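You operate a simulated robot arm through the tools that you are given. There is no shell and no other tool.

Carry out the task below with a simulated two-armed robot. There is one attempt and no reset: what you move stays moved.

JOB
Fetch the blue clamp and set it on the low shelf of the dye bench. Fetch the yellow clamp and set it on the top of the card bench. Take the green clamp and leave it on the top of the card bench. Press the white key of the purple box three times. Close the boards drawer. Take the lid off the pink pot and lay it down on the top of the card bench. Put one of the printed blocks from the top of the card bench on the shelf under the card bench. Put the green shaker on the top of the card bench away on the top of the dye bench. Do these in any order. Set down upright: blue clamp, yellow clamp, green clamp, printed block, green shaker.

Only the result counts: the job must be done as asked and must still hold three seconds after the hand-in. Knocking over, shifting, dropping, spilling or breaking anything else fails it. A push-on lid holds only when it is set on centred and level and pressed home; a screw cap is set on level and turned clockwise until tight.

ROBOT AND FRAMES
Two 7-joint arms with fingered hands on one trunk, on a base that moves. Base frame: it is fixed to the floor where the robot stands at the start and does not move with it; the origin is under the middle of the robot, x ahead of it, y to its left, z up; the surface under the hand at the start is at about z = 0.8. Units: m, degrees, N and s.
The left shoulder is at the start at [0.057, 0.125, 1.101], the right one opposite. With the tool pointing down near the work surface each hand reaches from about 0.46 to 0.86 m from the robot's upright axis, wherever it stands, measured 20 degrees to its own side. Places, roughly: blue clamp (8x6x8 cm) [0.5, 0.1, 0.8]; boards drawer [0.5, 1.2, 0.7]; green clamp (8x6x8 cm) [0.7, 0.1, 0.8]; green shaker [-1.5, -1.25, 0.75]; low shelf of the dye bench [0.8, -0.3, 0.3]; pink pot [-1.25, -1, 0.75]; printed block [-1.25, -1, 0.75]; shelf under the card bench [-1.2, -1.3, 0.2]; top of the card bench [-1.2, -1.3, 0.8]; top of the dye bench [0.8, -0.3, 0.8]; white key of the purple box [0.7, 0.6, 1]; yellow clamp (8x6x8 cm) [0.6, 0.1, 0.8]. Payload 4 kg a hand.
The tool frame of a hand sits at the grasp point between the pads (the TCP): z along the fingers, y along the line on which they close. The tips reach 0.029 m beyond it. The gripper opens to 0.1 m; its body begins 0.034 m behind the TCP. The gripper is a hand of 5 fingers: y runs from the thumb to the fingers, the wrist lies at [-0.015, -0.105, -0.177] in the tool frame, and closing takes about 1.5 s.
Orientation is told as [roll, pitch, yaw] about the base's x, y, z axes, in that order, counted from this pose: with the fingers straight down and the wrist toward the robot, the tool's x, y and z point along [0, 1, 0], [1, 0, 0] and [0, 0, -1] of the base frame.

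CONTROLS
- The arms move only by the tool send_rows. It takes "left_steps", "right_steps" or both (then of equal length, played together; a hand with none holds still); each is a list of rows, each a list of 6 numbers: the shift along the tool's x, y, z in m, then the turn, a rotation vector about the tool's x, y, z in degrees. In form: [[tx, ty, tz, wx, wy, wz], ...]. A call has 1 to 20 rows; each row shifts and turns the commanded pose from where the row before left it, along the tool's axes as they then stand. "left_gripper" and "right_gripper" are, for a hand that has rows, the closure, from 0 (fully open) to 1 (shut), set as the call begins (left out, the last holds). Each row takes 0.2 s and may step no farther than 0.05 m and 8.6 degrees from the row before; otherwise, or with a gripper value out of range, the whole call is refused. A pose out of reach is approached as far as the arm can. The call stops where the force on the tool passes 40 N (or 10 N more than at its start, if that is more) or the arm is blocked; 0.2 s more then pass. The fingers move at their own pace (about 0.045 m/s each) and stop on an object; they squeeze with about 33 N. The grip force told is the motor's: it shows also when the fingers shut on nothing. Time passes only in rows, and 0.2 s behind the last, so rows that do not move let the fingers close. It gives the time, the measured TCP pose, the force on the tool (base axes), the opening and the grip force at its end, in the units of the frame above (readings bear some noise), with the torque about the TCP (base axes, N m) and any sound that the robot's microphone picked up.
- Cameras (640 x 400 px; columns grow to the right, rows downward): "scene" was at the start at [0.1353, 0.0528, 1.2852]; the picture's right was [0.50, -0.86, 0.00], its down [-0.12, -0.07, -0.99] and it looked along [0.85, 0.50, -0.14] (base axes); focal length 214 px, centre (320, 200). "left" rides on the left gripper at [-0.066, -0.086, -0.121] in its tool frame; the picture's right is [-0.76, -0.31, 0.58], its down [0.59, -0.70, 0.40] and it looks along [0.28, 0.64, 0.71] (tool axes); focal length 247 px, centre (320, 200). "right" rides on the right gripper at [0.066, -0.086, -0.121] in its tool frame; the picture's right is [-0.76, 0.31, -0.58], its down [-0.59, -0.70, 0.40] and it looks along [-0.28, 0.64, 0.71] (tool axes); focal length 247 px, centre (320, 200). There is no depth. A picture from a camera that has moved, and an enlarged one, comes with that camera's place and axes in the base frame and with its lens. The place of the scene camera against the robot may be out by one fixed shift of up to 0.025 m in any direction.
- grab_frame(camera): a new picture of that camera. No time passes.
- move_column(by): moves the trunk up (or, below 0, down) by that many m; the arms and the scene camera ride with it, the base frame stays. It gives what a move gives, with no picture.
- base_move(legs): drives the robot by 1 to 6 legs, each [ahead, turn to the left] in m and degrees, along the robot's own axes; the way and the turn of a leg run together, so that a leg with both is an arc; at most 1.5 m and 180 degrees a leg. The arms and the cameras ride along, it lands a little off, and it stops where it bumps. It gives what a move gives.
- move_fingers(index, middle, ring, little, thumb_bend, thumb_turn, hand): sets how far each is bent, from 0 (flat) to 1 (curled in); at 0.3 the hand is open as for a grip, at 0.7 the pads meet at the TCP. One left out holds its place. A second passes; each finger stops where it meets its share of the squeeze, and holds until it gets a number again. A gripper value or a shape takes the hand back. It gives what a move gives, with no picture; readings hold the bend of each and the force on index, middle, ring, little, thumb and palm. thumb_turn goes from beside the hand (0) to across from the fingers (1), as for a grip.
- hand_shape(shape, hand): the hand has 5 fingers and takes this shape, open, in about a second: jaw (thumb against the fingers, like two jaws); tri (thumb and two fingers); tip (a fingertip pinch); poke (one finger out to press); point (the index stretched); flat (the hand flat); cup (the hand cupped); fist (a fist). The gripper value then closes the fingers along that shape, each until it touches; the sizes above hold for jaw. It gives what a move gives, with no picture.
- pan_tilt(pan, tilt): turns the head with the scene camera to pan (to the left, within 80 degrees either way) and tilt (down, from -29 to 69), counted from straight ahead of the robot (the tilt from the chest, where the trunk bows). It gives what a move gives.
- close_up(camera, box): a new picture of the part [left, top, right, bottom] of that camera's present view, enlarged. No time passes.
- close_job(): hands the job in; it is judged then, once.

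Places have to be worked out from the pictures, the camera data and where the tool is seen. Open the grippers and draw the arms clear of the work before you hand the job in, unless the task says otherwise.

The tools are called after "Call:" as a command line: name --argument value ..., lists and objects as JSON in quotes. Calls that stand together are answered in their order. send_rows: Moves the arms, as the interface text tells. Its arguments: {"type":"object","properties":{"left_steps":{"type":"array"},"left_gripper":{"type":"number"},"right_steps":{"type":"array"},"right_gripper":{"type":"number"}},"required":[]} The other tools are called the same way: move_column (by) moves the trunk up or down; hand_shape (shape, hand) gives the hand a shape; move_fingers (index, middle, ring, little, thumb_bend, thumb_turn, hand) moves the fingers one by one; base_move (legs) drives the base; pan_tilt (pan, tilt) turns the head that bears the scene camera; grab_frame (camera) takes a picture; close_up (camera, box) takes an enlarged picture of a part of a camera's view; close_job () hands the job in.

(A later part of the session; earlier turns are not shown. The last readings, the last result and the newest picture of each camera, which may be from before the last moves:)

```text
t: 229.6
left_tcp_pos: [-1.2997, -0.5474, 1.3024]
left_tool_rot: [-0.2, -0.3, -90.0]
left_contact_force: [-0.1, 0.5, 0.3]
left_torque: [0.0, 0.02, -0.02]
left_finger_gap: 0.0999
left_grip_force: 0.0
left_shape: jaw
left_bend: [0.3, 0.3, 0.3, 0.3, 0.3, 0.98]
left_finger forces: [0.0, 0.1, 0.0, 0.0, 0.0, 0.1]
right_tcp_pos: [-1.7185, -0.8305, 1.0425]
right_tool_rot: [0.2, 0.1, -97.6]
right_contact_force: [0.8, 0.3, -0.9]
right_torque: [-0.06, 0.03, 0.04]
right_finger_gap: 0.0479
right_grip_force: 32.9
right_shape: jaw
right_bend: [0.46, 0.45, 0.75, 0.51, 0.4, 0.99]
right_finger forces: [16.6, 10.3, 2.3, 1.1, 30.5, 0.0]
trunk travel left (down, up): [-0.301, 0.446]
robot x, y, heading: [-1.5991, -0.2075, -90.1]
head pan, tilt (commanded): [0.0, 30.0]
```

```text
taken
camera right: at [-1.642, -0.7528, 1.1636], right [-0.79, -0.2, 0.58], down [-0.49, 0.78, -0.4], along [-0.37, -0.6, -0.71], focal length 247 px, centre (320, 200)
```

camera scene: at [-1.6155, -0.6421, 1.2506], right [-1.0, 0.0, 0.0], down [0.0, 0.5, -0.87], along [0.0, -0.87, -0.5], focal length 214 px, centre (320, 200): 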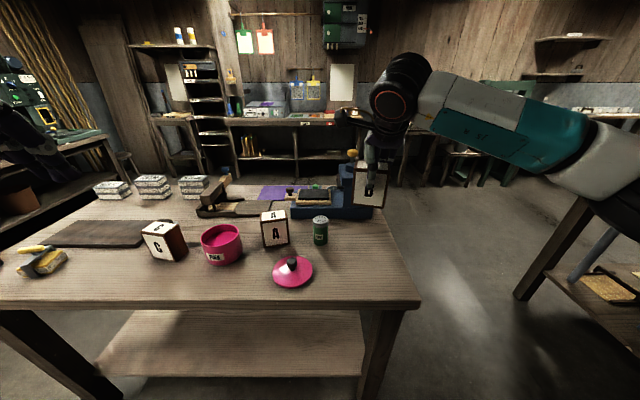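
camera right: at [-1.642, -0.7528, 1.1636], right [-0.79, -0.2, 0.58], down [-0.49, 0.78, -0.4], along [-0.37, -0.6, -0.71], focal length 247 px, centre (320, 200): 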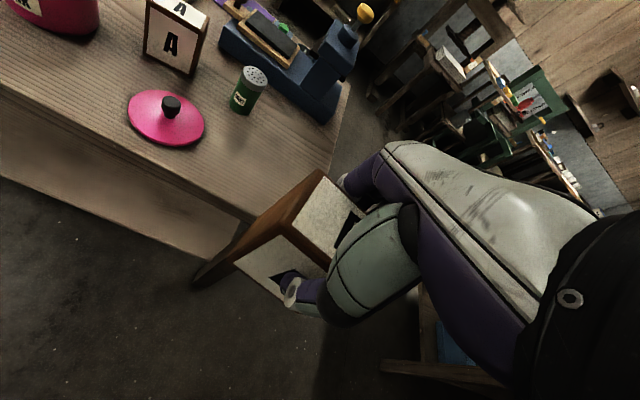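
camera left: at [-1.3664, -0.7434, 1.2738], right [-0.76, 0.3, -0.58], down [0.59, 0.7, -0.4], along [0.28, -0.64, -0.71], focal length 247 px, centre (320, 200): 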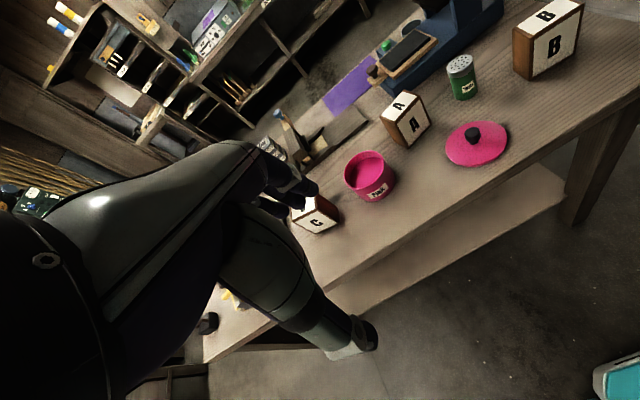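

The block hangs in front of the table, clear of the leg. I'll straighten the yaw and shift it to x≈−1.60, then lower the trunk.

Call:
send_rows --right_steps '[[0, 0, 0, 0, 0, -7.6], [0.04, 0, 0, 0, 0, 0], [0.04, 0, 0, 0, 0, 0], [0.035, 0, 0, 0, 0, 0]]'

Call:
move_column --by -0.29

Call:
pan_tilt --pan -10 --tilt 45

Call:
grab_frame --camera "scene"

Call:
grab_frame --camera "right"

```text
t: 230.6
left_tcp_pos: [-1.2975, -0.5487, 1.3017]
left_tool_rot: [-0.1, -0.2, -89.9]
left_contact_force: [0.3, -0.4, -0.2]
left_torque: [0.0, -0.02, -0.02]
left_finger_gap: 0.1
left_grip_force: 0.1
left_shape: jaw
left_bend: [0.3, 0.3, 0.3, 0.3, 0.3, 0.98]
left_finger forces: [0.0, 0.0, 0.0, 0.0, 0.0, 0.0]
right_tcp_pos: [-1.603, -0.8308, 1.042]
right_tool_rot: [0.0, 0.0, -90.2]
right_contact_force: [0.1, 0.1, -1.4]
right_torque: [-0.01, 0.03, -0.01]
right_finger_gap: 0.0478
right_grip_force: 33.2
right_shape: jaw
right_bend: [0.46, 0.45, 0.75, 0.51, 0.4, 0.99]
right_finger forces: [16.6, 10.2, 2.4, 1.1, 30.4, 0.1]
trunk travel left (down, up): [-0.301, 0.446]
robot x, y, heading: [-1.6004, -0.2093, -90.1]
head pan, tilt (commanded): [0.0, 30.0]
```

```text
t: 233.5
left_tcp_pos: [-1.3001, -0.5474, 1.0141]
left_tool_rot: [-0.1, -0.3, -90.0]
left_contact_force: [-0.1, 0.2, 0.5]
left_torque: [-0.02, 0.03, -0.01]
left_finger_gap: 0.0999
left_grip_force: 0.0
left_shape: jaw
left_bend: [0.3, 0.3, 0.3, 0.3, 0.3, 0.98]
left_finger forces: [0.0, 0.0, 0.1, 0.1, 0.0, 0.0]
right_tcp_pos: [-1.6027, -0.8296, 0.7526]
right_tool_rot: [0.2, -0.1, -90.2]
right_contact_force: [0.1, -0.2, -1.5]
right_torque: [0.02, 0.05, -0.03]
right_finger_gap: 0.0477
right_grip_force: 32.9
right_shape: jaw
right_bend: [0.46, 0.45, 0.75, 0.51, 0.4, 0.99]
right_finger forces: [16.6, 10.3, 2.3, 1.0, 30.3, 0.1]
trunk travel left (down, up): [-0.011, 0.736]
robot x, y, heading: [-1.5984, -0.2079, -90.0]
head pan, tilt (commanded): [0.0, 30.0]
```

```text
t: 234.3
left_tcp_pos: [-1.299, -0.5498, 1.0135]
left_tool_rot: [-0.2, -0.2, -90.0]
left_contact_force: [1.0, 0.0, -1.1]
left_torque: [-0.03, 0.0, 0.0]
left_finger_gap: 0.1
left_grip_force: 0.1
left_shape: jaw
left_bend: [0.3, 0.3, 0.3, 0.3, 0.3, 0.98]
left_finger forces: [0.0, 0.0, 0.1, 0.0, 0.0, 0.0]
right_tcp_pos: [-1.6031, -0.83, 0.7525]
right_tool_rot: [0.2, 0.1, -90.0]
right_contact_force: [-1.1, -0.3, -0.5]
right_torque: [0.02, 0.01, 0.0]
right_finger_gap: 0.0475
right_grip_force: 33.1
right_shape: jaw
right_bend: [0.46, 0.45, 0.75, 0.51, 0.4, 0.99]
right_finger forces: [16.7, 10.3, 2.3, 1.0, 30.3, 0.0]
trunk travel left (down, up): [-0.011, 0.736]
robot x, y, heading: [-1.6003, -0.21, -90.1]
head pan, tilt (commanded): [-10.0, 45.0]
```

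```text
taken
camera scene: at [-1.6295, -0.4701, 0.9229], right [-0.98, 0.17, 0.0], down [0.12, 0.7, -0.71], along [-0.12, -0.7, -0.71], focal length 214 px, centre (320, 200)
```

scene: 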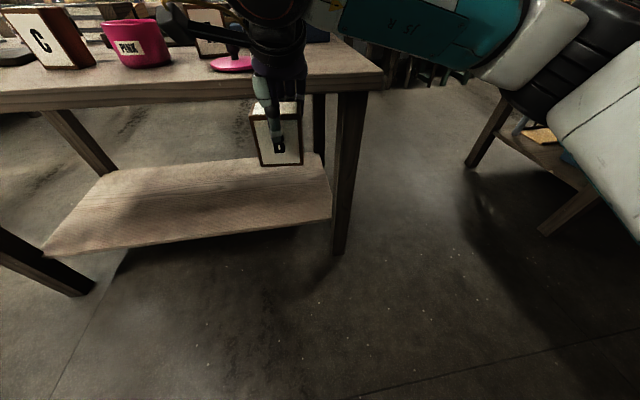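

```text
taken
camera right: at [-1.5377, -0.7443, 0.8732], right [-0.76, -0.31, 0.58], down [-0.59, 0.71, -0.4], along [-0.28, -0.64, -0.71], focal length 247 px, centre (320, 200)
```

right: 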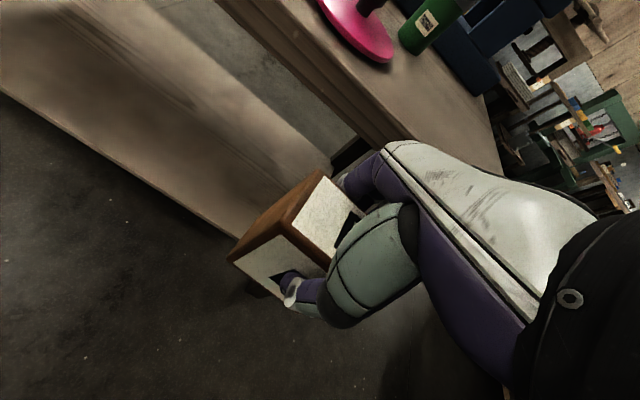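

The shelf front edge is around y≈−1.02 at z≈0.2–0.28. I'll lower the block to TCP z≈0.39 in front of the table and re-measure the shelf from there.

Call:
send_rows --right_steps '[[0, 0, 0.04, 0, 0, 0], [0, 0, 0.04, 0, 0, 0], [0, 0, 0.04, 0, 0, 0], [0, 0, 0.04, 0, 0, 0], [0, 0, 0.04, 0, 0, 0], [0, 0, 0.04, 0, 0, 0], [0, 0, 0.04, 0, 0, 0], [0, 0, 0.04, 0, 0, 0], [0, 0, 0.04, 0, 0, 0]]'

Call:
grab_frame --camera "right"

Call:
grab_frame --camera "scene"

```text
t: 236.3
left_tcp_pos: [-1.2988, -0.5494, 1.0133]
left_tool_rot: [-0.2, -0.2, -90.0]
left_contact_force: [0.7, 0.7, 0.3]
left_torque: [0.01, -0.01, 0.01]
left_finger_gap: 0.0998
left_grip_force: 0.1
left_shape: jaw
left_bend: [0.3, 0.3, 0.3, 0.3, 0.3, 0.98]
left_finger forces: [0.0, 0.0, 0.0, 0.0, 0.1, 0.1]
right_tcp_pos: [-1.6018, -0.8305, 0.3906]
right_tool_rot: [0.1, 0.1, -90.1]
right_contact_force: [1.1, 0.3, -1.7]
right_torque: [-0.02, 0.0, 0.04]
right_finger_gap: 0.0478
right_grip_force: 33.2
right_shape: jaw
right_bend: [0.46, 0.45, 0.75, 0.52, 0.4, 0.99]
right_finger forces: [16.4, 10.3, 2.3, 1.0, 30.2, 0.1]
trunk travel left (down, up): [-0.011, 0.736]
robot x, y, heading: [-1.5996, -0.2098, -90.2]
head pan, tilt (commanded): [-10.0, 45.0]
```

```text
taken
camera right: at [-1.5373, -0.7431, 0.5118], right [-0.76, -0.31, 0.58], down [-0.59, 0.7, -0.4], along [-0.28, -0.64, -0.71], focal length 247 px, centre (320, 200)
```

right: 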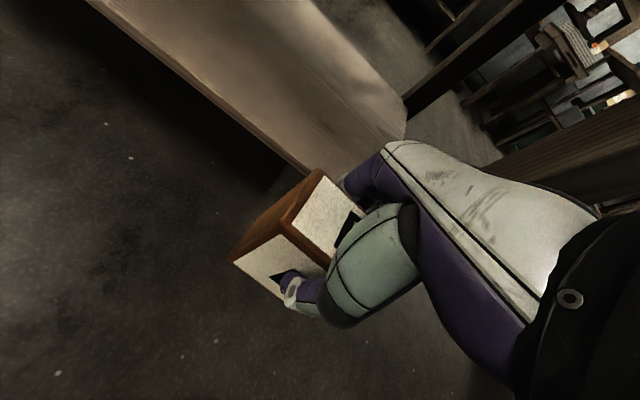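

```text
taken
camera scene: at [-1.6295, -0.4702, 0.9228], right [-0.98, 0.17, 0.0], down [0.12, 0.7, -0.71], along [-0.12, -0.7, -0.71], focal length 214 px, centre (320, 200)
```

scene: 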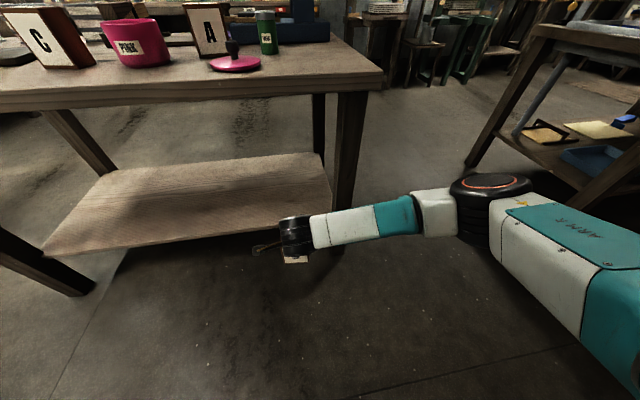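

I'll enlarge the right-hand view to locate the shelf edge relative to the block.

Call:
close_up --camera "right" --box '[90, 0, 410, 200]'

Call:
close_up --camera "scene" --box '[180, 140, 360, 270]'

```text
2.00 times, centred on (250, 100) of right
camera zoom: at [-1.5373, -0.7431, 0.5118], right [-0.76, -0.31, 0.58], down [-0.59, 0.7, -0.4], along [-0.28, -0.64, -0.71], focal length 494 px, centre (460, 400)
```

zoom: 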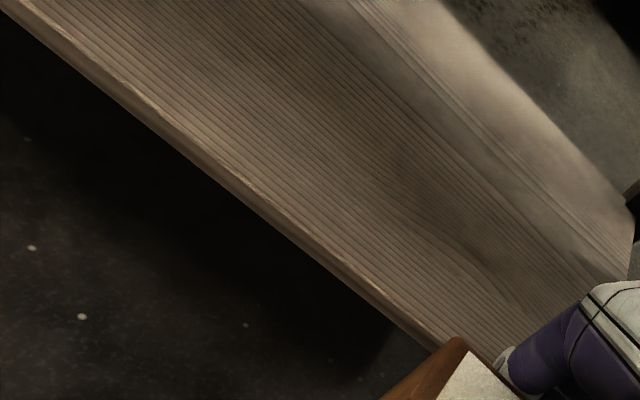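

```text
3.08 times, centred on (270, 205) of scene
camera zoom: at [-1.6295, -0.4702, 0.9228], right [-0.98, 0.17, 0.0], down [0.12, 0.7, -0.71], along [-0.12, -0.7, -0.71], focal length 660 px, centre (474, 185)
```

zoom: 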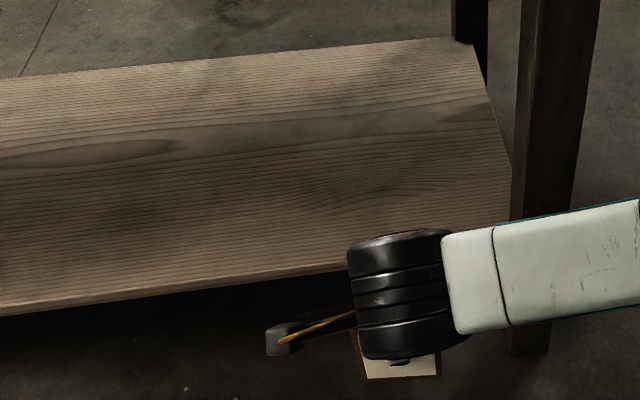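

The shelf top comes out at z≈0.26 with its front edge at y≈−1.00, so the block bottom is about 6 cm above it. I'll extend the arm forward in steps, watching the forearm against the table leg.

Call:
send_rows --right_steps '[[0.02, 0.03, 0, 0, 0, 0], [0.02, 0.03, 0, 0, 0, 0], [0.02, 0.03, 0, 0, 0, 0], [0.02, 0.03, 0, 0, 0, 0], [0.02, 0.03, 0, 0, 0, 0]]'

Call:
grab_frame --camera "scene"

Call:
grab_frame --camera "right"

```text
t: 237.5
left_tcp_pos: [-1.2986, -0.5477, 1.0127]
left_tool_rot: [-0.2, -0.2, -90.0]
left_contact_force: [0.2, -0.3, 0.2]
left_torque: [-0.01, -0.05, -0.03]
left_finger_gap: 0.0999
left_grip_force: 0.0
left_shape: jaw
left_bend: [0.3, 0.3, 0.3, 0.3, 0.3, 0.98]
left_finger forces: [0.1, 0.1, 0.0, 0.0, 0.0, 0.0]
right_tcp_pos: [-1.5032, -0.9809, 0.3918]
right_tool_rot: [0.1, 0.2, -90.2]
right_contact_force: [0.1, 0.1, -1.7]
right_torque: [0.02, -0.03, -0.01]
right_finger_gap: 0.0478
right_grip_force: 33.1
right_shape: jaw
right_bend: [0.46, 0.45, 0.75, 0.52, 0.4, 0.99]
right_finger forces: [16.5, 10.5, 2.4, 0.9, 30.3, 0.0]
trunk travel left (down, up): [-0.011, 0.736]
robot x, y, heading: [-1.5973, -0.2074, -90.3]
head pan, tilt (commanded): [-10.0, 45.0]
```

```text
taken
camera scene: at [-1.6295, -0.4701, 0.9228], right [-0.98, 0.17, 0.0], down [0.12, 0.7, -0.71], along [-0.12, -0.7, -0.71], focal length 214 px, centre (320, 200)
```

scene: 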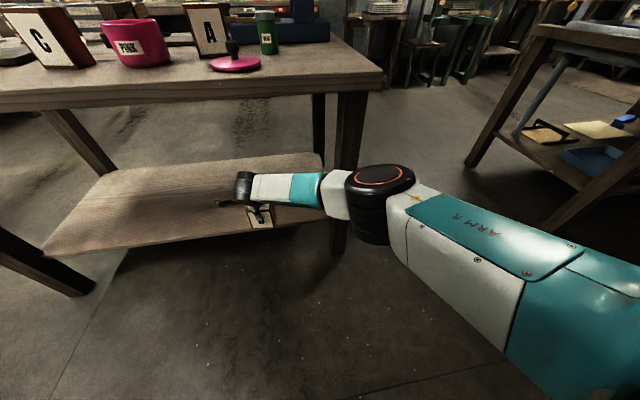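

```text
taken
camera right: at [-1.4373, -0.8941, 0.513], right [-0.76, -0.31, 0.58], down [-0.59, 0.7, -0.4], along [-0.28, -0.64, -0.71], focal length 247 px, centre (320, 200)
```

right: 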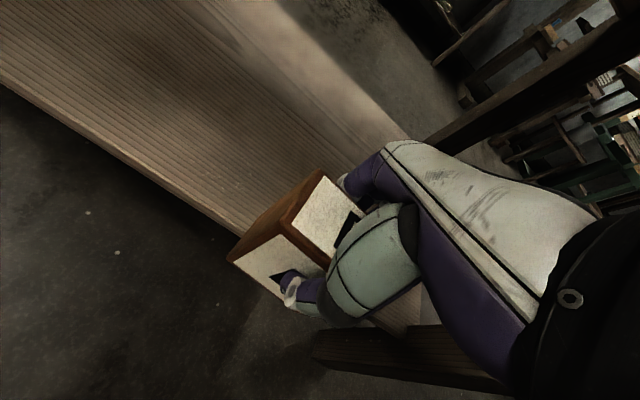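

Forearm and elbow are still well in front of the leg. I'll go on, drifting further left as I extend.

Call:
send_rows --right_steps '[[0.018, 0.024, 0, 0, 0, 0], [0.018, 0.024, 0, 0, 0, 0], [0.018, 0.024, 0, 0, 0, 0]]'

Call:
grab_frame --camera "scene"

Call:
grab_frame --camera "right"

```text
t: 238.3
left_tcp_pos: [-1.2993, -0.5494, 1.0127]
left_tool_rot: [-0.2, -0.1, -89.9]
left_contact_force: [0.1, -0.1, 0.3]
left_torque: [0.01, -0.01, 0.02]
left_finger_gap: 0.1
left_grip_force: 0.0
left_shape: jaw
left_bend: [0.3, 0.3, 0.3, 0.3, 0.3, 0.98]
left_finger forces: [0.0, 0.0, 0.0, 0.1, 0.1, 0.0]
right_tcp_pos: [-1.4754, -1.0093, 0.3972]
right_tool_rot: [0.1, 0.1, -90.1]
right_contact_force: [0.3, 0.6, -2.2]
right_torque: [0.01, 0.03, 0.01]
right_finger_gap: 0.0476
right_grip_force: 33.0
right_shape: jaw
right_bend: [0.46, 0.45, 0.75, 0.52, 0.4, 0.99]
right_finger forces: [16.4, 10.4, 2.3, 0.7, 30.0, 0.0]
right hand out of reach, approached as far as the arm can: row 2, 3
trunk travel left (down, up): [-0.011, 0.736]
robot x, y, heading: [-1.5994, -0.206, -90.2]
head pan, tilt (commanded): [-10.0, 45.0]
```

```text
taken
camera scene: at [-1.6293, -0.4701, 0.9228], right [-0.98, 0.17, 0.0], down [0.12, 0.7, -0.71], along [-0.12, -0.7, -0.71], focal length 214 px, centre (320, 200)
```

scene: 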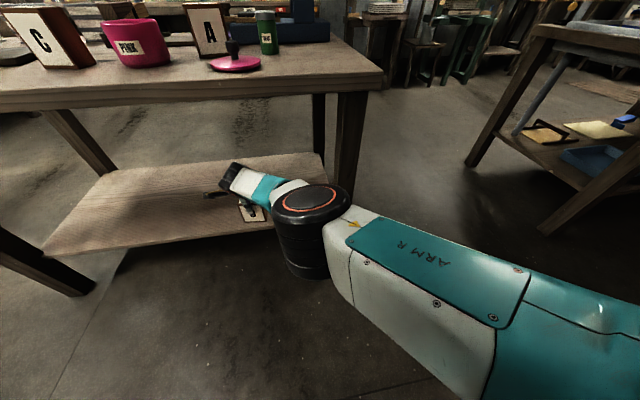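

```text
taken
camera right: at [-1.4101, -0.9227, 0.519], right [-0.76, -0.31, 0.58], down [-0.59, 0.7, -0.4], along [-0.28, -0.64, -0.71], focal length 247 px, centre (320, 200)
```

right: 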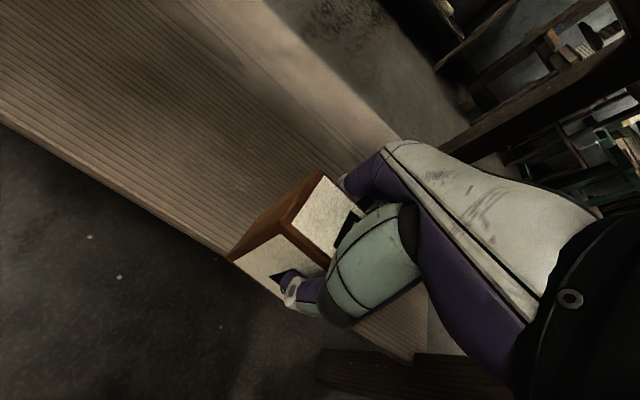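

The arm is now extended with its elbow well inside the legs. Driving the base forward 10 cm will carry the block over the shelf.

Call:
base_move --legs '[[0.1, 0]]'

Call:
grab_frame --camera "right"

Call:
grab_frame --camera "scene"

```text
t: 239.5
left_tcp_pos: [-1.2994, -0.6497, 1.0132]
left_tool_rot: [-0.3, -0.3, -90.0]
left_contact_force: [-0.3, 1.3, -0.1]
left_torque: [0.02, -0.03, -0.03]
left_finger_gap: 0.0999
left_grip_force: 0.1
left_shape: jaw
left_bend: [0.3, 0.3, 0.3, 0.3, 0.3, 0.98]
left_finger forces: [0.1, 0.1, 0.0, 0.0, 0.0, 0.1]
right_tcp_pos: [-1.4757, -1.1089, 0.3986]
right_tool_rot: [0.1, 0.1, -90.1]
right_contact_force: [0.0, -0.4, -2.1]
right_torque: [0.02, 0.01, -0.01]
right_finger_gap: 0.0476
right_grip_force: 33.1
right_shape: jaw
right_bend: [0.46, 0.45, 0.75, 0.52, 0.4, 0.99]
right_finger forces: [16.4, 10.4, 2.3, 0.8, 30.0, 0.1]
trunk travel left (down, up): [-0.011, 0.736]
robot x, y, heading: [-1.5974, -0.308, -90.3]
head pan, tilt (commanded): [-10.0, 45.0]
```

```text
taken
camera right: at [-1.4104, -1.0235, 0.5189], right [-0.76, -0.31, 0.58], down [-0.59, 0.7, -0.4], along [-0.28, -0.64, -0.71], focal length 247 px, centre (320, 200)
```

right: 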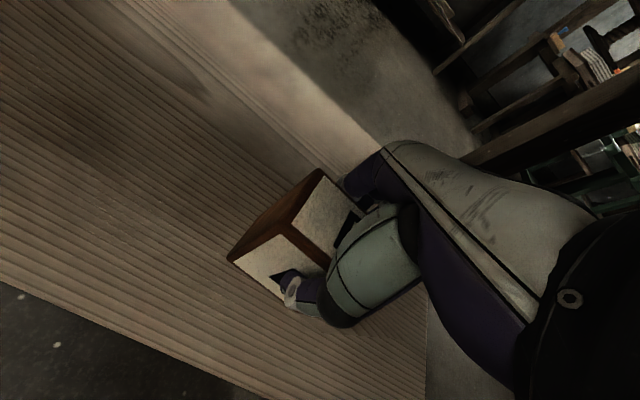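

```text
taken
camera scene: at [-1.6295, -0.5708, 0.9228], right [-0.98, 0.17, 0.0], down [0.12, 0.7, -0.71], along [-0.12, -0.7, -0.71], focal length 214 px, centre (320, 200)
```

scene: 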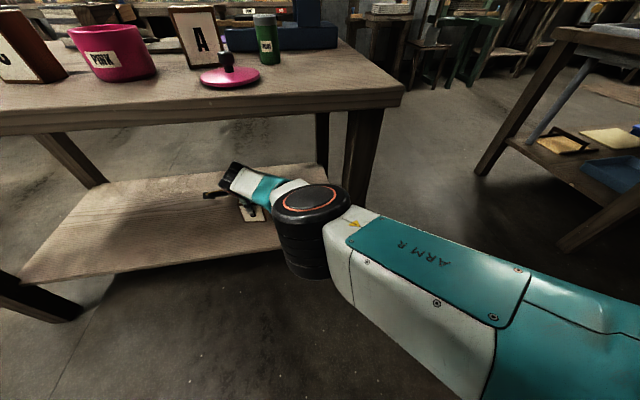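

The block is over the shelf. To give the arm slack for lowering, I'll pull the hand back 4 cm and drive forward 5 cm.

Call:
send_rows --right_steps '[[0, -0.02, 0, 0, 0, 0], [0, -0.02, 0, 0, 0, 0]]'

Call:
base_move --legs '[[0.05, 0]]'

Call:
send_rows --right_steps '[[0, 0, 0.015, 0, 0, 0], [0, 0, 0.015, 0, 0, 0], [0, 0, 0.01, 0, 0, 0], [0, 0, 0.005, 0, 0, 0]]'

Call:
grab_frame --camera "right"

Call:
close_up --camera "scene" --box '[170, 140, 350, 280]'

```text
t: 240.1
left_tcp_pos: [-1.2997, -0.6492, 1.0141]
left_tool_rot: [-0.2, -0.2, -90.1]
left_contact_force: [-0.2, 0.3, 0.6]
left_torque: [0.02, 0.04, 0.01]
left_finger_gap: 0.1002
left_grip_force: 0.0
left_shape: jaw
left_bend: [0.3, 0.3, 0.3, 0.3, 0.3, 0.98]
left_finger forces: [0.1, 0.0, 0.1, 0.0, 0.0, 0.0]
right_tcp_pos: [-1.4752, -1.0708, 0.3976]
right_tool_rot: [0.1, 0.1, -90.2]
right_contact_force: [-0.4, 0.5, -1.3]
right_torque: [0.01, -0.02, 0.0]
right_finger_gap: 0.0475
right_grip_force: 32.6
right_shape: jaw
right_bend: [0.46, 0.45, 0.75, 0.52, 0.4, 0.99]
right_finger forces: [16.4, 10.3, 2.1, 0.8, 29.8, 0.0]
trunk travel left (down, up): [-0.011, 0.736]
robot x, y, heading: [-1.6025, -0.3073, -90.2]
head pan, tilt (commanded): [-10.0, 45.0]
```

```text
t: 241.0
left_tcp_pos: [-1.2991, -0.6989, 1.0121]
left_tool_rot: [-0.2, -0.2, -90.0]
left_contact_force: [-0.3, -0.1, -0.2]
left_torque: [0.0, -0.02, 0.04]
left_finger_gap: 0.1001
left_grip_force: 0.2
left_shape: jaw
left_bend: [0.3, 0.3, 0.3, 0.3, 0.3, 0.98]
left_finger forces: [0.1, 0.1, 0.0, 0.0, 0.0, 0.0]
right_tcp_pos: [-1.4757, -1.1191, 0.3972]
right_tool_rot: [0.1, 0.0, -90.0]
right_contact_force: [-0.5, 0.6, -0.9]
right_torque: [-0.03, -0.01, 0.02]
right_finger_gap: 0.0474
right_grip_force: 33.1
right_shape: jaw
right_bend: [0.46, 0.45, 0.75, 0.52, 0.4, 0.99]
right_finger forces: [16.5, 10.4, 2.2, 0.7, 29.9, 0.0]
trunk travel left (down, up): [-0.011, 0.736]
robot x, y, heading: [-1.5998, -0.354, -90.1]
head pan, tilt (commanded): [-10.0, 45.0]
```

```text
t: 242.0
left_tcp_pos: [-1.2989, -0.6999, 1.0133]
left_tool_rot: [-0.2, -0.3, -90.0]
left_contact_force: [-0.9, 0.1, -0.3]
left_torque: [-0.02, 0.01, 0.0]
left_finger_gap: 0.0999
left_grip_force: 0.1
left_shape: jaw
left_bend: [0.3, 0.3, 0.3, 0.3, 0.3, 0.98]
left_finger forces: [0.0, 0.1, 0.1, 0.1, 0.0, 0.0]
right_tcp_pos: [-1.476, -1.1193, 0.3525]
right_tool_rot: [0.0, 0.1, -90.0]
right_contact_force: [0.0, -0.8, -1.6]
right_torque: [0.03, -0.02, -0.03]
right_finger_gap: 0.0473
right_grip_force: 33.0
right_shape: jaw
right_bend: [0.46, 0.45, 0.75, 0.52, 0.4, 0.99]
right_finger forces: [16.6, 10.3, 2.3, 0.7, 29.8, 0.1]
trunk travel left (down, up): [-0.011, 0.736]
robot x, y, heading: [-1.6032, -0.3571, -90.1]
head pan, tilt (commanded): [-10.0, 45.0]
```

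```text
taken
camera right: at [-1.4103, -1.0328, 0.4736], right [-0.76, -0.31, 0.58], down [-0.59, 0.7, -0.4], along [-0.28, -0.64, -0.71], focal length 247 px, centre (320, 200)
```

right: 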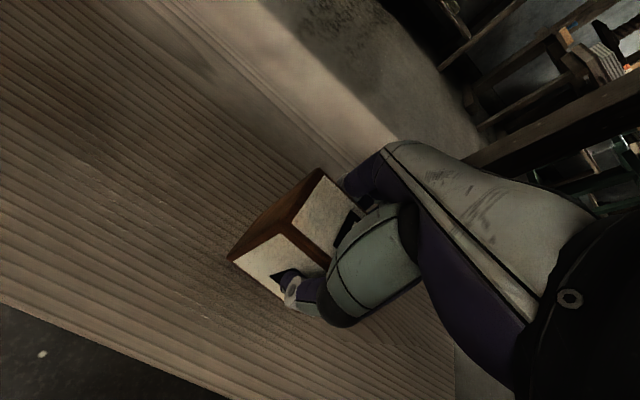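

```text
2.86 times, centred on (260, 210) of scene
camera zoom: at [-1.6296, -0.6202, 0.9228], right [-0.98, 0.17, 0.0], down [0.12, 0.7, -0.71], along [-0.12, -0.7, -0.71], focal length 613 px, centre (491, 171)
```

zoom: 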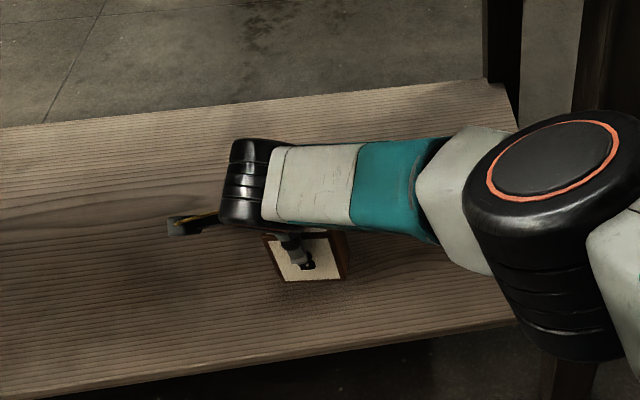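

The block is near the shelf board and reach is fine. Creeping down in 4 mm rows.

Call:
send_rows --right_steps '[[0, 0, 0.004, 0, 0, 0], [0, 0, 0.004, 0, 0, 0], [0, 0, 0.004, 0, 0, 0]]'

```text
t: 242.8
left_tcp_pos: [-1.3, -0.6989, 1.0129]
left_tool_rot: [-0.2, -0.3, -89.9]
left_contact_force: [-0.4, 0.6, -0.5]
left_torque: [-0.01, -0.02, 0.01]
left_finger_gap: 0.1
left_grip_force: 0.1
left_shape: jaw
left_bend: [0.3, 0.3, 0.3, 0.3, 0.3, 0.98]
left_finger forces: [0.0, 0.0, 0.0, 0.1, 0.0, 0.0]
right_tcp_pos: [-1.4756, -1.1184, 0.3403]
right_tool_rot: [0.1, 0.1, -90.1]
right_contact_force: [-0.6, 0.4, -1.5]
right_torque: [0.03, -0.01, 0.0]
right_finger_gap: 0.0476
right_grip_force: 32.7
right_shape: jaw
right_bend: [0.46, 0.45, 0.75, 0.52, 0.4, 0.99]
right_finger forces: [16.5, 10.5, 2.3, 0.6, 29.7, 0.0]
trunk travel left (down, up): [-0.011, 0.736]
robot x, y, heading: [-1.6029, -0.3591, -89.8]
head pan, tilt (commanded): [-10.0, 45.0]
```

No contact at 0.340 yet. Continuing.

Call:
send_rows --right_steps '[[0, 0, 0.004, 0, 0, 0], [0, 0, 0.004, 0, 0, 0], [0, 0, 0.004, 0, 0, 0]]'

Call:
close_up --camera "scene" --box '[220, 180, 290, 240]'

```text
t: 243.6
left_tcp_pos: [-1.2999, -0.6979, 1.0144]
left_tool_rot: [-0.3, -0.3, -90.0]
left_contact_force: [-1.1, 0.8, -0.6]
left_torque: [-0.04, -0.02, 0.01]
left_finger_gap: 0.0998
left_grip_force: 0.1
left_shape: jaw
left_bend: [0.3, 0.3, 0.3, 0.3, 0.3, 0.98]
left_finger forces: [0.0, 0.1, 0.0, 0.0, 0.1, 0.1]
right_tcp_pos: [-1.4763, -1.1176, 0.3283]
right_tool_rot: [0.1, 0.1, -90.1]
right_contact_force: [0.0, -0.7, -1.7]
right_torque: [0.01, 0.0, -0.02]
right_finger_gap: 0.0476
right_grip_force: 33.5
right_shape: jaw
right_bend: [0.46, 0.45, 0.75, 0.52, 0.4, 0.99]
right_finger forces: [16.4, 10.4, 2.2, 0.7, 29.7, 0.1]
trunk travel left (down, up): [-0.011, 0.736]
robot x, y, heading: [-1.5981, -0.3582, -90.0]
head pan, tilt (commanded): [-10.0, 45.0]
```

```text
6.67 times, centred on (255, 210) of scene
camera zoom: at [-1.6296, -0.6202, 0.9228], right [-0.98, 0.17, 0.0], down [0.12, 0.7, -0.71], along [-0.12, -0.7, -0.71], focal length 1430 px, centre (753, 133)
```

zoom: 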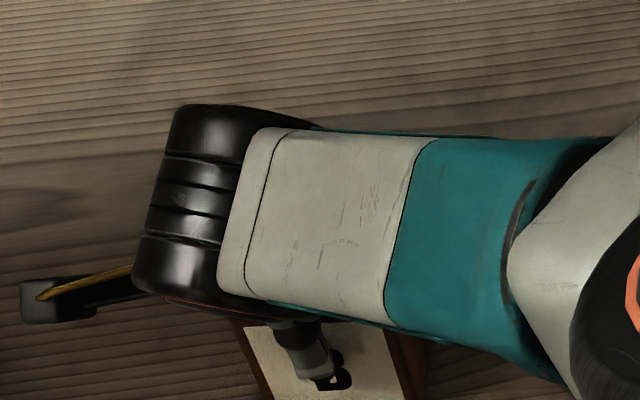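

Still hanging at 0.328. Continuing in 4 mm rows.

Call:
send_rows --right_steps '[[0, 0, 0.004, 0, 0, 0], [0, 0, 0.004, 0, 0, 0], [0, 0, 0.004, 0, 0, 0]]'

Call:
grab_frame --camera "right"

```text
t: 244.4
left_tcp_pos: [-1.2994, -0.6974, 1.0157]
left_tool_rot: [-0.3, -0.4, -90.0]
left_contact_force: [-0.2, -1.0, -0.2]
left_torque: [0.01, 0.03, -0.01]
left_finger_gap: 0.0997
left_grip_force: 0.0
left_shape: jaw
left_bend: [0.3, 0.3, 0.3, 0.3, 0.3, 0.98]
left_finger forces: [0.0, 0.0, 0.0, 0.0, 0.0, 0.1]
right_tcp_pos: [-1.4765, -1.1186, 0.3199]
right_tool_rot: [0.2, -0.3, -89.9]
right_contact_force: [2.3, -3.2, 16.4]
right_torque: [0.19, 0.04, 0.0]
right_finger_gap: 0.0477
right_grip_force: 33.2
right_shape: jaw
right_bend: [0.46, 0.45, 0.75, 0.52, 0.39, 0.99]
right_finger forces: [19.8, 11.1, 2.5, 1.7, 31.6, 0.0]
trunk travel left (down, up): [-0.011, 0.736]
robot x, y, heading: [-1.6011, -0.3591, -90.2]
head pan, tilt (commanded): [-10.0, 45.0]
```

```text
taken
camera right: at [-1.4106, -1.0316, 0.442], right [-0.76, -0.3, 0.58], down [-0.59, 0.7, -0.4], along [-0.28, -0.65, -0.71], focal length 247 px, centre (320, 200)
```

right: 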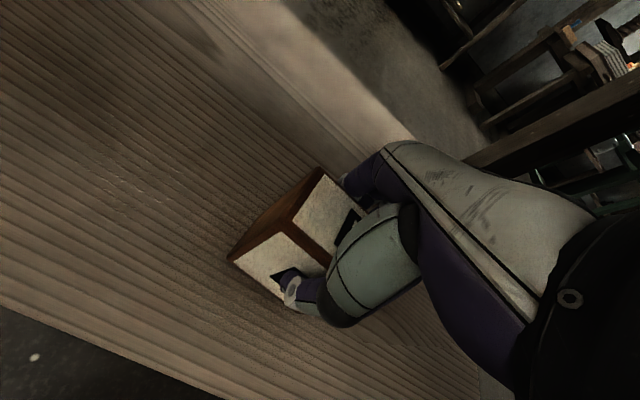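

Contact at 16 N: the block stands on the shelf. Easing up 2 mm and opening the hand.

Call:
send_rows --right_steps '[[0, 0, -0.002, 0, 0, 0], [0, 0, 0, 0, 0, 0], [0, 0, 0, 0, 0, 0], [0, 0, 0, 0, 0, 0], [0, 0, 0, 0, 0, 0], [0, 0, 0, 0, 0, 0]]' --right_gripper 0.0

Call:
close_up --camera "right" --box '[180, 140, 420, 360]'

```text
t: 245.8
left_tcp_pos: [-1.2991, -0.6972, 1.0134]
left_tool_rot: [-0.2, -0.3, -90.0]
left_contact_force: [0.4, 0.3, -0.3]
left_torque: [0.0, 0.0, -0.04]
left_finger_gap: 0.1
left_grip_force: 0.1
left_shape: jaw
left_bend: [0.3, 0.3, 0.3, 0.3, 0.3, 0.98]
left_finger forces: [0.0, 0.0, 0.0, 0.0, 0.0, 0.0]
right_tcp_pos: [-1.4767, -1.1179, 0.3188]
right_tool_rot: [0.1, 0.1, -90.1]
right_contact_force: [1.2, -1.0, -0.1]
right_torque: [0.0, -0.02, 0.03]
right_finger_gap: 0.0998
right_grip_force: 0.1
right_shape: jaw
right_bend: [0.3, 0.3, 0.3, 0.3, 0.3, 0.98]
right_finger forces: [0.0, 0.0, 0.0, 0.0, 0.0, 0.0]
trunk travel left (down, up): [-0.011, 0.736]
robot x, y, heading: [-1.5989, -0.3589, -90.3]
head pan, tilt (commanded): [-10.0, 45.0]
```

```text
1.82 times, centred on (300, 250) of right
camera zoom: at [-1.4106, -1.032, 0.4403], right [-0.76, -0.31, 0.58], down [-0.59, 0.7, -0.4], along [-0.28, -0.64, -0.71], focal length 449 px, centre (356, 109)
```

zoom: 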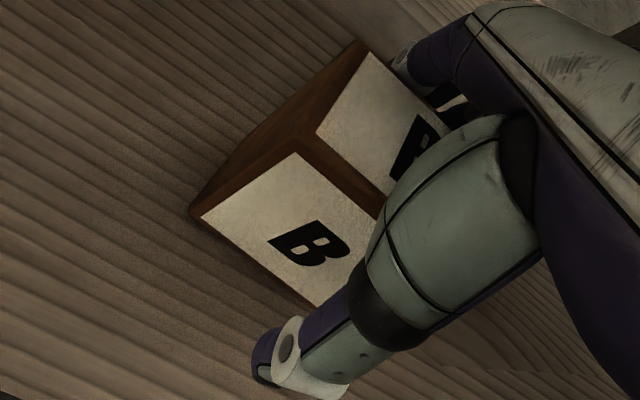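

B stands free and upright on the shelf. I'll lift the hand 10 cm, then back the base straight out.

Call:
send_rows --right_steps '[[0, 0, -0.015, 0, 0, 0], [0, 0, -0.025, 0, 0, 0], [0, 0, -0.03, 0, 0, 0], [0, 0, -0.03, 0, 0, 0]]'

Call:
base_move --legs '[[-0.3, 0]]'

Call:
grab_frame --camera "scene"

```text
t: 246.8
left_tcp_pos: [-1.2986, -0.6974, 1.0146]
left_tool_rot: [-0.2, -0.3, -90.0]
left_contact_force: [-0.3, -0.2, -0.2]
left_torque: [0.02, -0.04, -0.01]
left_finger_gap: 0.0999
left_grip_force: 0.1
left_shape: jaw
left_bend: [0.3, 0.3, 0.3, 0.3, 0.3, 0.98]
left_finger forces: [0.0, 0.0, 0.1, 0.0, 0.0, 0.0]
right_tcp_pos: [-1.4769, -1.1203, 0.4187]
right_tool_rot: [0.0, 0.2, -90.0]
right_contact_force: [0.4, 0.1, -0.6]
right_torque: [-0.02, 0.03, -0.03]
right_finger_gap: 0.0999
right_grip_force: 0.1
right_shape: jaw
right_bend: [0.3, 0.3, 0.3, 0.3, 0.3, 0.98]
right_finger forces: [0.1, 0.0, 0.0, 0.0, 0.1, 0.0]
trunk travel left (down, up): [-0.011, 0.736]
robot x, y, heading: [-1.6021, -0.356, -90.0]
head pan, tilt (commanded): [-10.0, 45.0]
```

```text
t: 248.8
left_tcp_pos: [-1.2979, -0.3963, 1.0141]
left_tool_rot: [-0.2, -0.2, -89.9]
left_contact_force: [-0.8, 0.4, 0.7]
left_torque: [-0.02, 0.01, 0.0]
left_finger_gap: 0.0997
left_grip_force: 0.0
left_shape: jaw
left_bend: [0.3, 0.3, 0.3, 0.3, 0.3, 0.98]
left_finger forces: [0.1, 0.0, 0.0, 0.0, 0.1, 0.0]
right_tcp_pos: [-1.4753, -0.8194, 0.4183]
right_tool_rot: [0.1, 0.0, -90.0]
right_contact_force: [-1.0, 1.1, 0.1]
right_torque: [0.01, 0.01, 0.02]
right_finger_gap: 0.1
right_grip_force: 0.1
right_shape: jaw
right_bend: [0.3, 0.3, 0.3, 0.3, 0.3, 0.98]
right_finger forces: [0.1, 0.0, 0.0, 0.1, 0.0, 0.0]
trunk travel left (down, up): [-0.011, 0.736]
robot x, y, heading: [-1.6012, -0.0569, -90.2]
head pan, tilt (commanded): [-10.0, 45.0]
```

```text
taken
camera scene: at [-1.6291, -0.3194, 0.9229], right [-0.98, 0.17, 0.0], down [0.12, 0.7, -0.71], along [-0.12, -0.7, -0.71], focal length 214 px, centre (320, 200)
```

scene: 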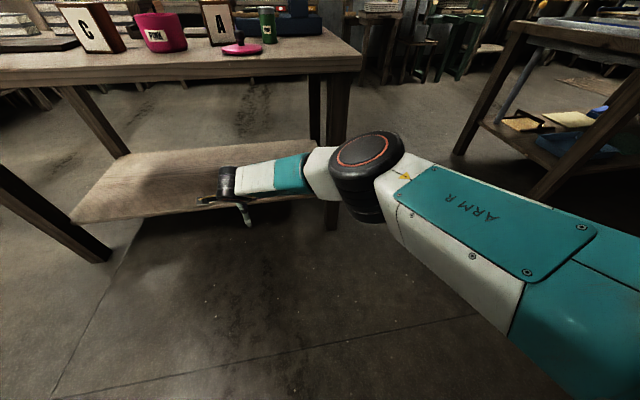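

The hand is out from under the table. I'll pull it back a bit, raise it, and then raise the trunk.

Call:
send_rows --right_steps '[[-0.02, -0.035, 0, 0, 0, 0], [-0.02, -0.035, 0, 0, 0, 0], [-0.02, -0.035, -0.02, 0, 0, 0], [-0.02, 0, -0.04, 0, 0, 0], [0, 0, -0.043, 0, 0, 0], [0, 0, -0.043, 0, 0, 0], [0, 0, -0.043, 0, 0, 0], [0, 0, -0.043, 0, 0, 0], [0, 0, -0.043, 0, 0, 0], [0, 0, -0.043, 0, 0, 0], [0, 0, -0.043, 0, 0, 0], [0, 0, -0.043, 0, 0, 0], [0, 0, -0.043, 0, 0, 0]]'

Call:
grab_frame --camera "scene"

Call:
move_column --by 0.29

```text
t: 251.6
left_tcp_pos: [-1.2994, -0.3972, 1.0145]
left_tool_rot: [-0.1, -0.4, -89.9]
left_contact_force: [-1.0, -0.7, 0.1]
left_torque: [-0.01, 0.02, 0.03]
left_finger_gap: 0.1
left_grip_force: 0.1
left_shape: jaw
left_bend: [0.3, 0.3, 0.3, 0.3, 0.3, 0.98]
left_finger forces: [0.0, 0.1, 0.1, 0.0, 0.0, 0.1]
right_tcp_pos: [-1.5541, -0.7131, 0.8663]
right_tool_rot: [0.0, 0.1, -89.8]
right_contact_force: [0.0, 0.4, -0.2]
right_torque: [0.01, 0.0, -0.03]
right_finger_gap: 0.0997
right_grip_force: 0.1
right_shape: jaw
right_bend: [0.3, 0.3, 0.3, 0.3, 0.3, 0.98]
right_finger forces: [0.1, 0.0, 0.1, 0.0, 0.0, 0.0]
trunk travel left (down, up): [-0.011, 0.736]
robot x, y, heading: [-1.6022, -0.0545, -89.9]
head pan, tilt (commanded): [-10.0, 45.0]
```

```text
taken
camera scene: at [-1.629, -0.3192, 0.923], right [-0.98, 0.17, 0.0], down [0.12, 0.7, -0.71], along [-0.12, -0.7, -0.71], focal length 214 px, centre (320, 200)
```

scene: 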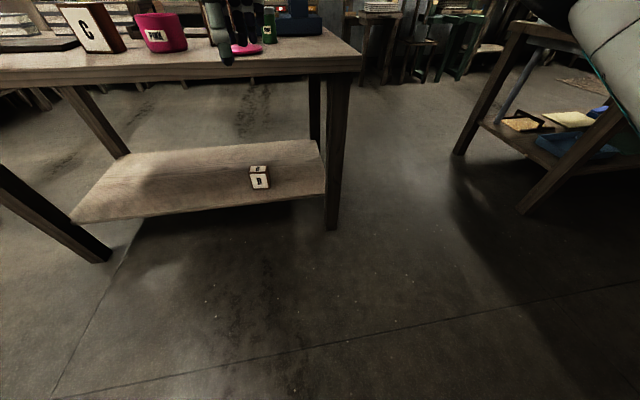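

```text
t: 254.6
left_tcp_pos: [-1.299, -0.398, 1.303]
left_tool_rot: [-0.2, -0.3, -89.9]
left_contact_force: [-0.6, 0.5, 0.0]
left_torque: [0.0, -0.01, 0.0]
left_finger_gap: 0.0997
left_grip_force: 0.0
left_shape: jaw
left_bend: [0.3, 0.3, 0.3, 0.3, 0.3, 0.98]
left_finger forces: [0.1, 0.0, 0.0, 0.1, 0.0, 0.0]
right_tcp_pos: [-1.5546, -0.7143, 1.1556]
right_tool_rot: [0.1, 0.1, -90.0]
right_contact_force: [-0.3, -0.2, -0.4]
right_torque: [-0.01, 0.01, 0.04]
right_finger_gap: 0.0997
right_grip_force: 0.1
right_shape: jaw
right_bend: [0.3, 0.3, 0.3, 0.3, 0.3, 0.98]
right_finger forces: [0.0, 0.0, 0.1, 0.0, 0.0, 0.0]
trunk travel left (down, up): [-0.301, 0.446]
robot x, y, heading: [-1.6011, -0.0548, -90.0]
head pan, tilt (commanded): [-10.0, 45.0]
```

Block B is in place on the lower shelf. Next is the shaker: I'll move the right hand aside and drive up so the left hand can take it.

Call:
send_rows --right_steps '[[-0.04, -0.02, -0.02, 0, 0, 0], [-0.04, -0.02, -0.02, 0, 0, 0], [-0.04, -0.02, -0.02, 0, 0, 0], [-0.04, -0.02, -0.02, 0, 0, 0], [-0.04, -0.02, 0, 0, 0, 0], [-0.04, -0.02, 0, 0, 0, 0]]'

Call:
base_move --legs '[[0, -14], [0.42, 0], [0, 14]]'

Call:
pan_tilt --pan 5 --tilt 33

Call:
grab_frame --camera "scene"

Call:
grab_frame --camera "left"

```text
t: 255.9
left_tcp_pos: [-1.3006, -0.3964, 1.3039]
left_tool_rot: [-0.2, -0.3, -89.9]
left_contact_force: [-0.2, -0.2, -0.1]
left_torque: [0.01, -0.02, -0.01]
left_finger_gap: 0.0999
left_grip_force: 0.0
left_shape: jaw
left_bend: [0.3, 0.3, 0.3, 0.3, 0.3, 0.98]
left_finger forces: [0.1, 0.1, 0.0, 0.1, 0.1, 0.1]
right_tcp_pos: [-1.796, -0.5926, 1.2357]
right_tool_rot: [0.1, 0.0, -90.0]
right_contact_force: [1.0, -0.5, -0.1]
right_torque: [-0.01, 0.0, 0.02]
right_finger_gap: 0.0997
right_grip_force: 0.0
right_shape: jaw
right_bend: [0.3, 0.3, 0.3, 0.3, 0.3, 0.98]
right_finger forces: [0.0, 0.1, 0.0, 0.0, 0.0, 0.1]
trunk travel left (down, up): [-0.301, 0.446]
robot x, y, heading: [-1.6011, -0.0561, -89.9]
head pan, tilt (commanded): [-10.0, 45.0]
```

```text
t: 260.2
left_tcp_pos: [-1.3975, -0.8026, 1.3034]
left_tool_rot: [-0.1, -0.3, -89.7]
left_contact_force: [0.6, -0.3, 0.2]
left_torque: [0.01, 0.04, -0.01]
left_finger_gap: 0.0999
left_grip_force: 0.1
left_shape: jaw
left_bend: [0.3, 0.3, 0.3, 0.3, 0.3, 0.98]
left_finger forces: [0.0, 0.1, 0.0, 0.0, 0.0, 0.0]
right_tcp_pos: [-1.8938, -1.0005, 1.237]
right_tool_rot: [0.1, 0.0, -89.9]
right_contact_force: [-0.2, 0.0, -0.2]
right_torque: [-0.03, 0.0, -0.03]
right_finger_gap: 0.1001
right_grip_force: 0.1
right_shape: jaw
right_bend: [0.3, 0.3, 0.3, 0.3, 0.3, 0.98]
right_finger forces: [0.0, 0.0, 0.0, 0.1, 0.1, 0.0]
trunk travel left (down, up): [-0.301, 0.446]
robot x, y, heading: [-1.7002, -0.4614, -89.6]
head pan, tilt (commanded): [-10.0, 45.0]
```

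```text
t: 261.0
left_tcp_pos: [-1.3985, -0.8021, 1.3032]
left_tool_rot: [-0.2, -0.3, -89.8]
left_contact_force: [0.3, 0.1, 0.4]
left_torque: [0.0, 0.01, 0.01]
left_finger_gap: 0.0997
left_grip_force: 0.0
left_shape: jaw
left_bend: [0.3, 0.3, 0.3, 0.3, 0.3, 0.98]
left_finger forces: [0.0, 0.0, 0.1, 0.0, 0.0, 0.0]
right_tcp_pos: [-1.8953, -1.0007, 1.2347]
right_tool_rot: [0.1, 0.0, -89.8]
right_contact_force: [-0.2, 0.7, 0.3]
right_torque: [0.01, -0.03, -0.02]
right_finger_gap: 0.1
right_grip_force: 0.1
right_shape: jaw
right_bend: [0.3, 0.3, 0.3, 0.3, 0.3, 0.98]
right_finger forces: [0.0, 0.0, 0.0, 0.0, 0.1, 0.1]
trunk travel left (down, up): [-0.301, 0.446]
robot x, y, heading: [-1.7018, -0.4661, -90.0]
head pan, tilt (commanded): [5.0, 33.0]
```

```text
taken
camera scene: at [-1.7069, -0.6156, 1.2458], right [-1.0, -0.09, 0.0], down [-0.05, 0.54, -0.84], along [0.08, -0.83, -0.55], focal length 214 px, centre (320, 200)
```

scene: 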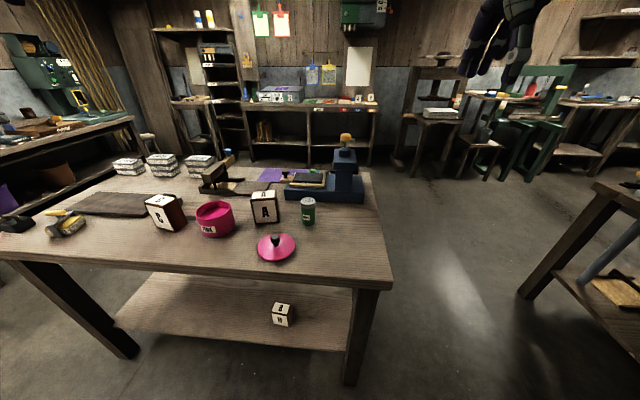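

```text
taken
camera left: at [-1.4642, -0.7173, 1.4239], right [-0.76, 0.3, -0.58], down [0.58, 0.7, -0.4], along [0.28, -0.64, -0.71], focal length 247 px, centre (320, 200)
```

left: 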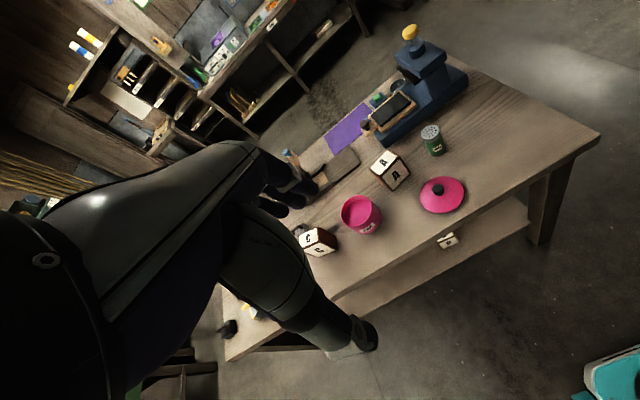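

The shaker is near [−1.605, −1.165]. I'll set the left hand to three fingers and bring it above the shaker at about z=1.03 for a close look.

Call:
hand_shape --shape "tri" --hand "left"

Call:
send_rows --left_steps '[[-0.0188, 0.031, 0.025, 0, 0, 0], [-0.0188, 0.031, 0.025, 0, 0, 0], [-0.0188, 0.031, 0.025, 0, 0, 0], [-0.0188, 0.031, 0.025, 0, 0, 0], [-0.0188, 0.031, 0.025, 0, 0, 0], [-0.0188, 0.031, 0.025, 0, 0, 0], [-0.0188, 0.031, 0.025, 0, 0, 0], [-0.0188, 0.031, 0.025, 0, 0, 0], [-0.0188, 0.031, 0.025, 0, 0, 0], [-0.0188, 0.031, 0.025, 0, 0, 0], [-0.0188, 0.031, 0.025, 0, 0, 0]]'

Call:
grab_frame --camera "left"

Call:
close_up --camera "scene" --box '[220, 140, 380, 270]'

```text
t: 261.9
left_tcp_pos: [-1.3994, -0.8031, 1.3028]
left_tool_rot: [-0.2, -0.3, -89.8]
left_contact_force: [0.2, 0.4, -0.8]
left_torque: [-0.02, 0.03, -0.01]
left_finger_gap: 0.0998
left_grip_force: 0.0
left_shape: tri
left_bend: [0.3, 0.3, 0.99, 0.99, 0.3, 0.98]
left_finger forces: [0.0, 0.1, 0.0, 0.0, 0.0, 0.0]
right_tcp_pos: [-1.8946, -1.0006, 1.2355]
right_tool_rot: [0.1, 0.1, -89.9]
right_contact_force: [-0.1, 0.1, 0.7]
right_torque: [-0.01, -0.01, 0.0]
right_finger_gap: 0.0998
right_grip_force: 0.0
right_shape: jaw
right_bend: [0.3, 0.3, 0.3, 0.3, 0.3, 0.98]
right_finger forces: [0.0, 0.0, 0.0, 0.1, 0.0, 0.0]
trunk travel left (down, up): [-0.301, 0.446]
robot x, y, heading: [-1.7014, -0.464, -89.6]
head pan, tilt (commanded): [5.0, 33.0]
```

```text
t: 264.3
left_tcp_pos: [-1.5906, -1.1276, 1.0218]
left_tool_rot: [-0.1, -0.4, -89.7]
left_contact_force: [-0.9, -0.4, -0.2]
left_torque: [0.0, 0.01, 0.03]
left_finger_gap: 0.0998
left_grip_force: 0.2
left_shape: tri
left_bend: [0.3, 0.3, 0.99, 0.99, 0.3, 0.98]
left_finger forces: [0.1, 0.1, 0.0, 0.1, 0.0, 0.0]
left hand out of reach, approached as far as the arm can: row 11
right_tcp_pos: [-1.894, -1.001, 1.2368]
right_tool_rot: [0.1, 0.0, -89.8]
right_contact_force: [0.4, 0.2, -0.2]
right_torque: [0.03, -0.02, 0.0]
right_finger_gap: 0.0999
right_grip_force: 0.1
right_shape: jaw
right_bend: [0.3, 0.3, 0.3, 0.3, 0.3, 0.98]
right_finger forces: [0.1, 0.0, 0.0, 0.0, 0.1, 0.1]
trunk travel left (down, up): [-0.301, 0.446]
robot x, y, heading: [-1.6974, -0.4621, -89.4]
head pan, tilt (commanded): [5.0, 33.0]
```

```text
taken
camera left: at [-1.6584, -1.0422, 1.1402], right [-0.76, 0.3, -0.58], down [0.58, 0.7, -0.4], along [0.29, -0.64, -0.71], focal length 247 px, centre (320, 200)
```

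left: 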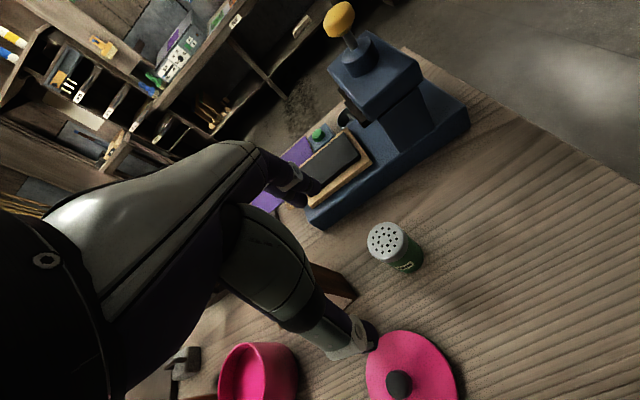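

```text
3.08 times, centred on (300, 205) of scene
camera zoom: at [-1.7067, -0.616, 1.2458], right [-1.0, -0.09, 0.0], down [-0.05, 0.54, -0.84], along [0.08, -0.83, -0.55], focal length 660 px, centre (382, 185)
```

zoom: 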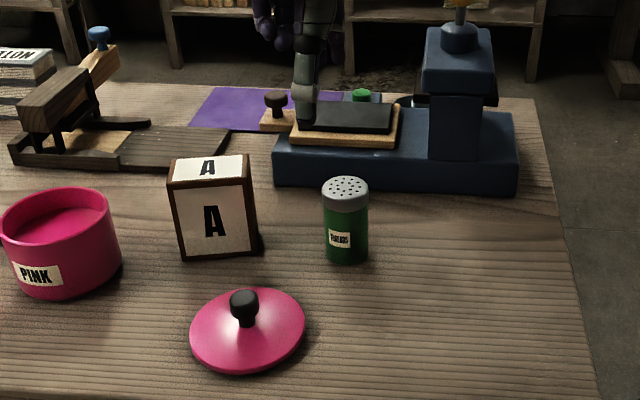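

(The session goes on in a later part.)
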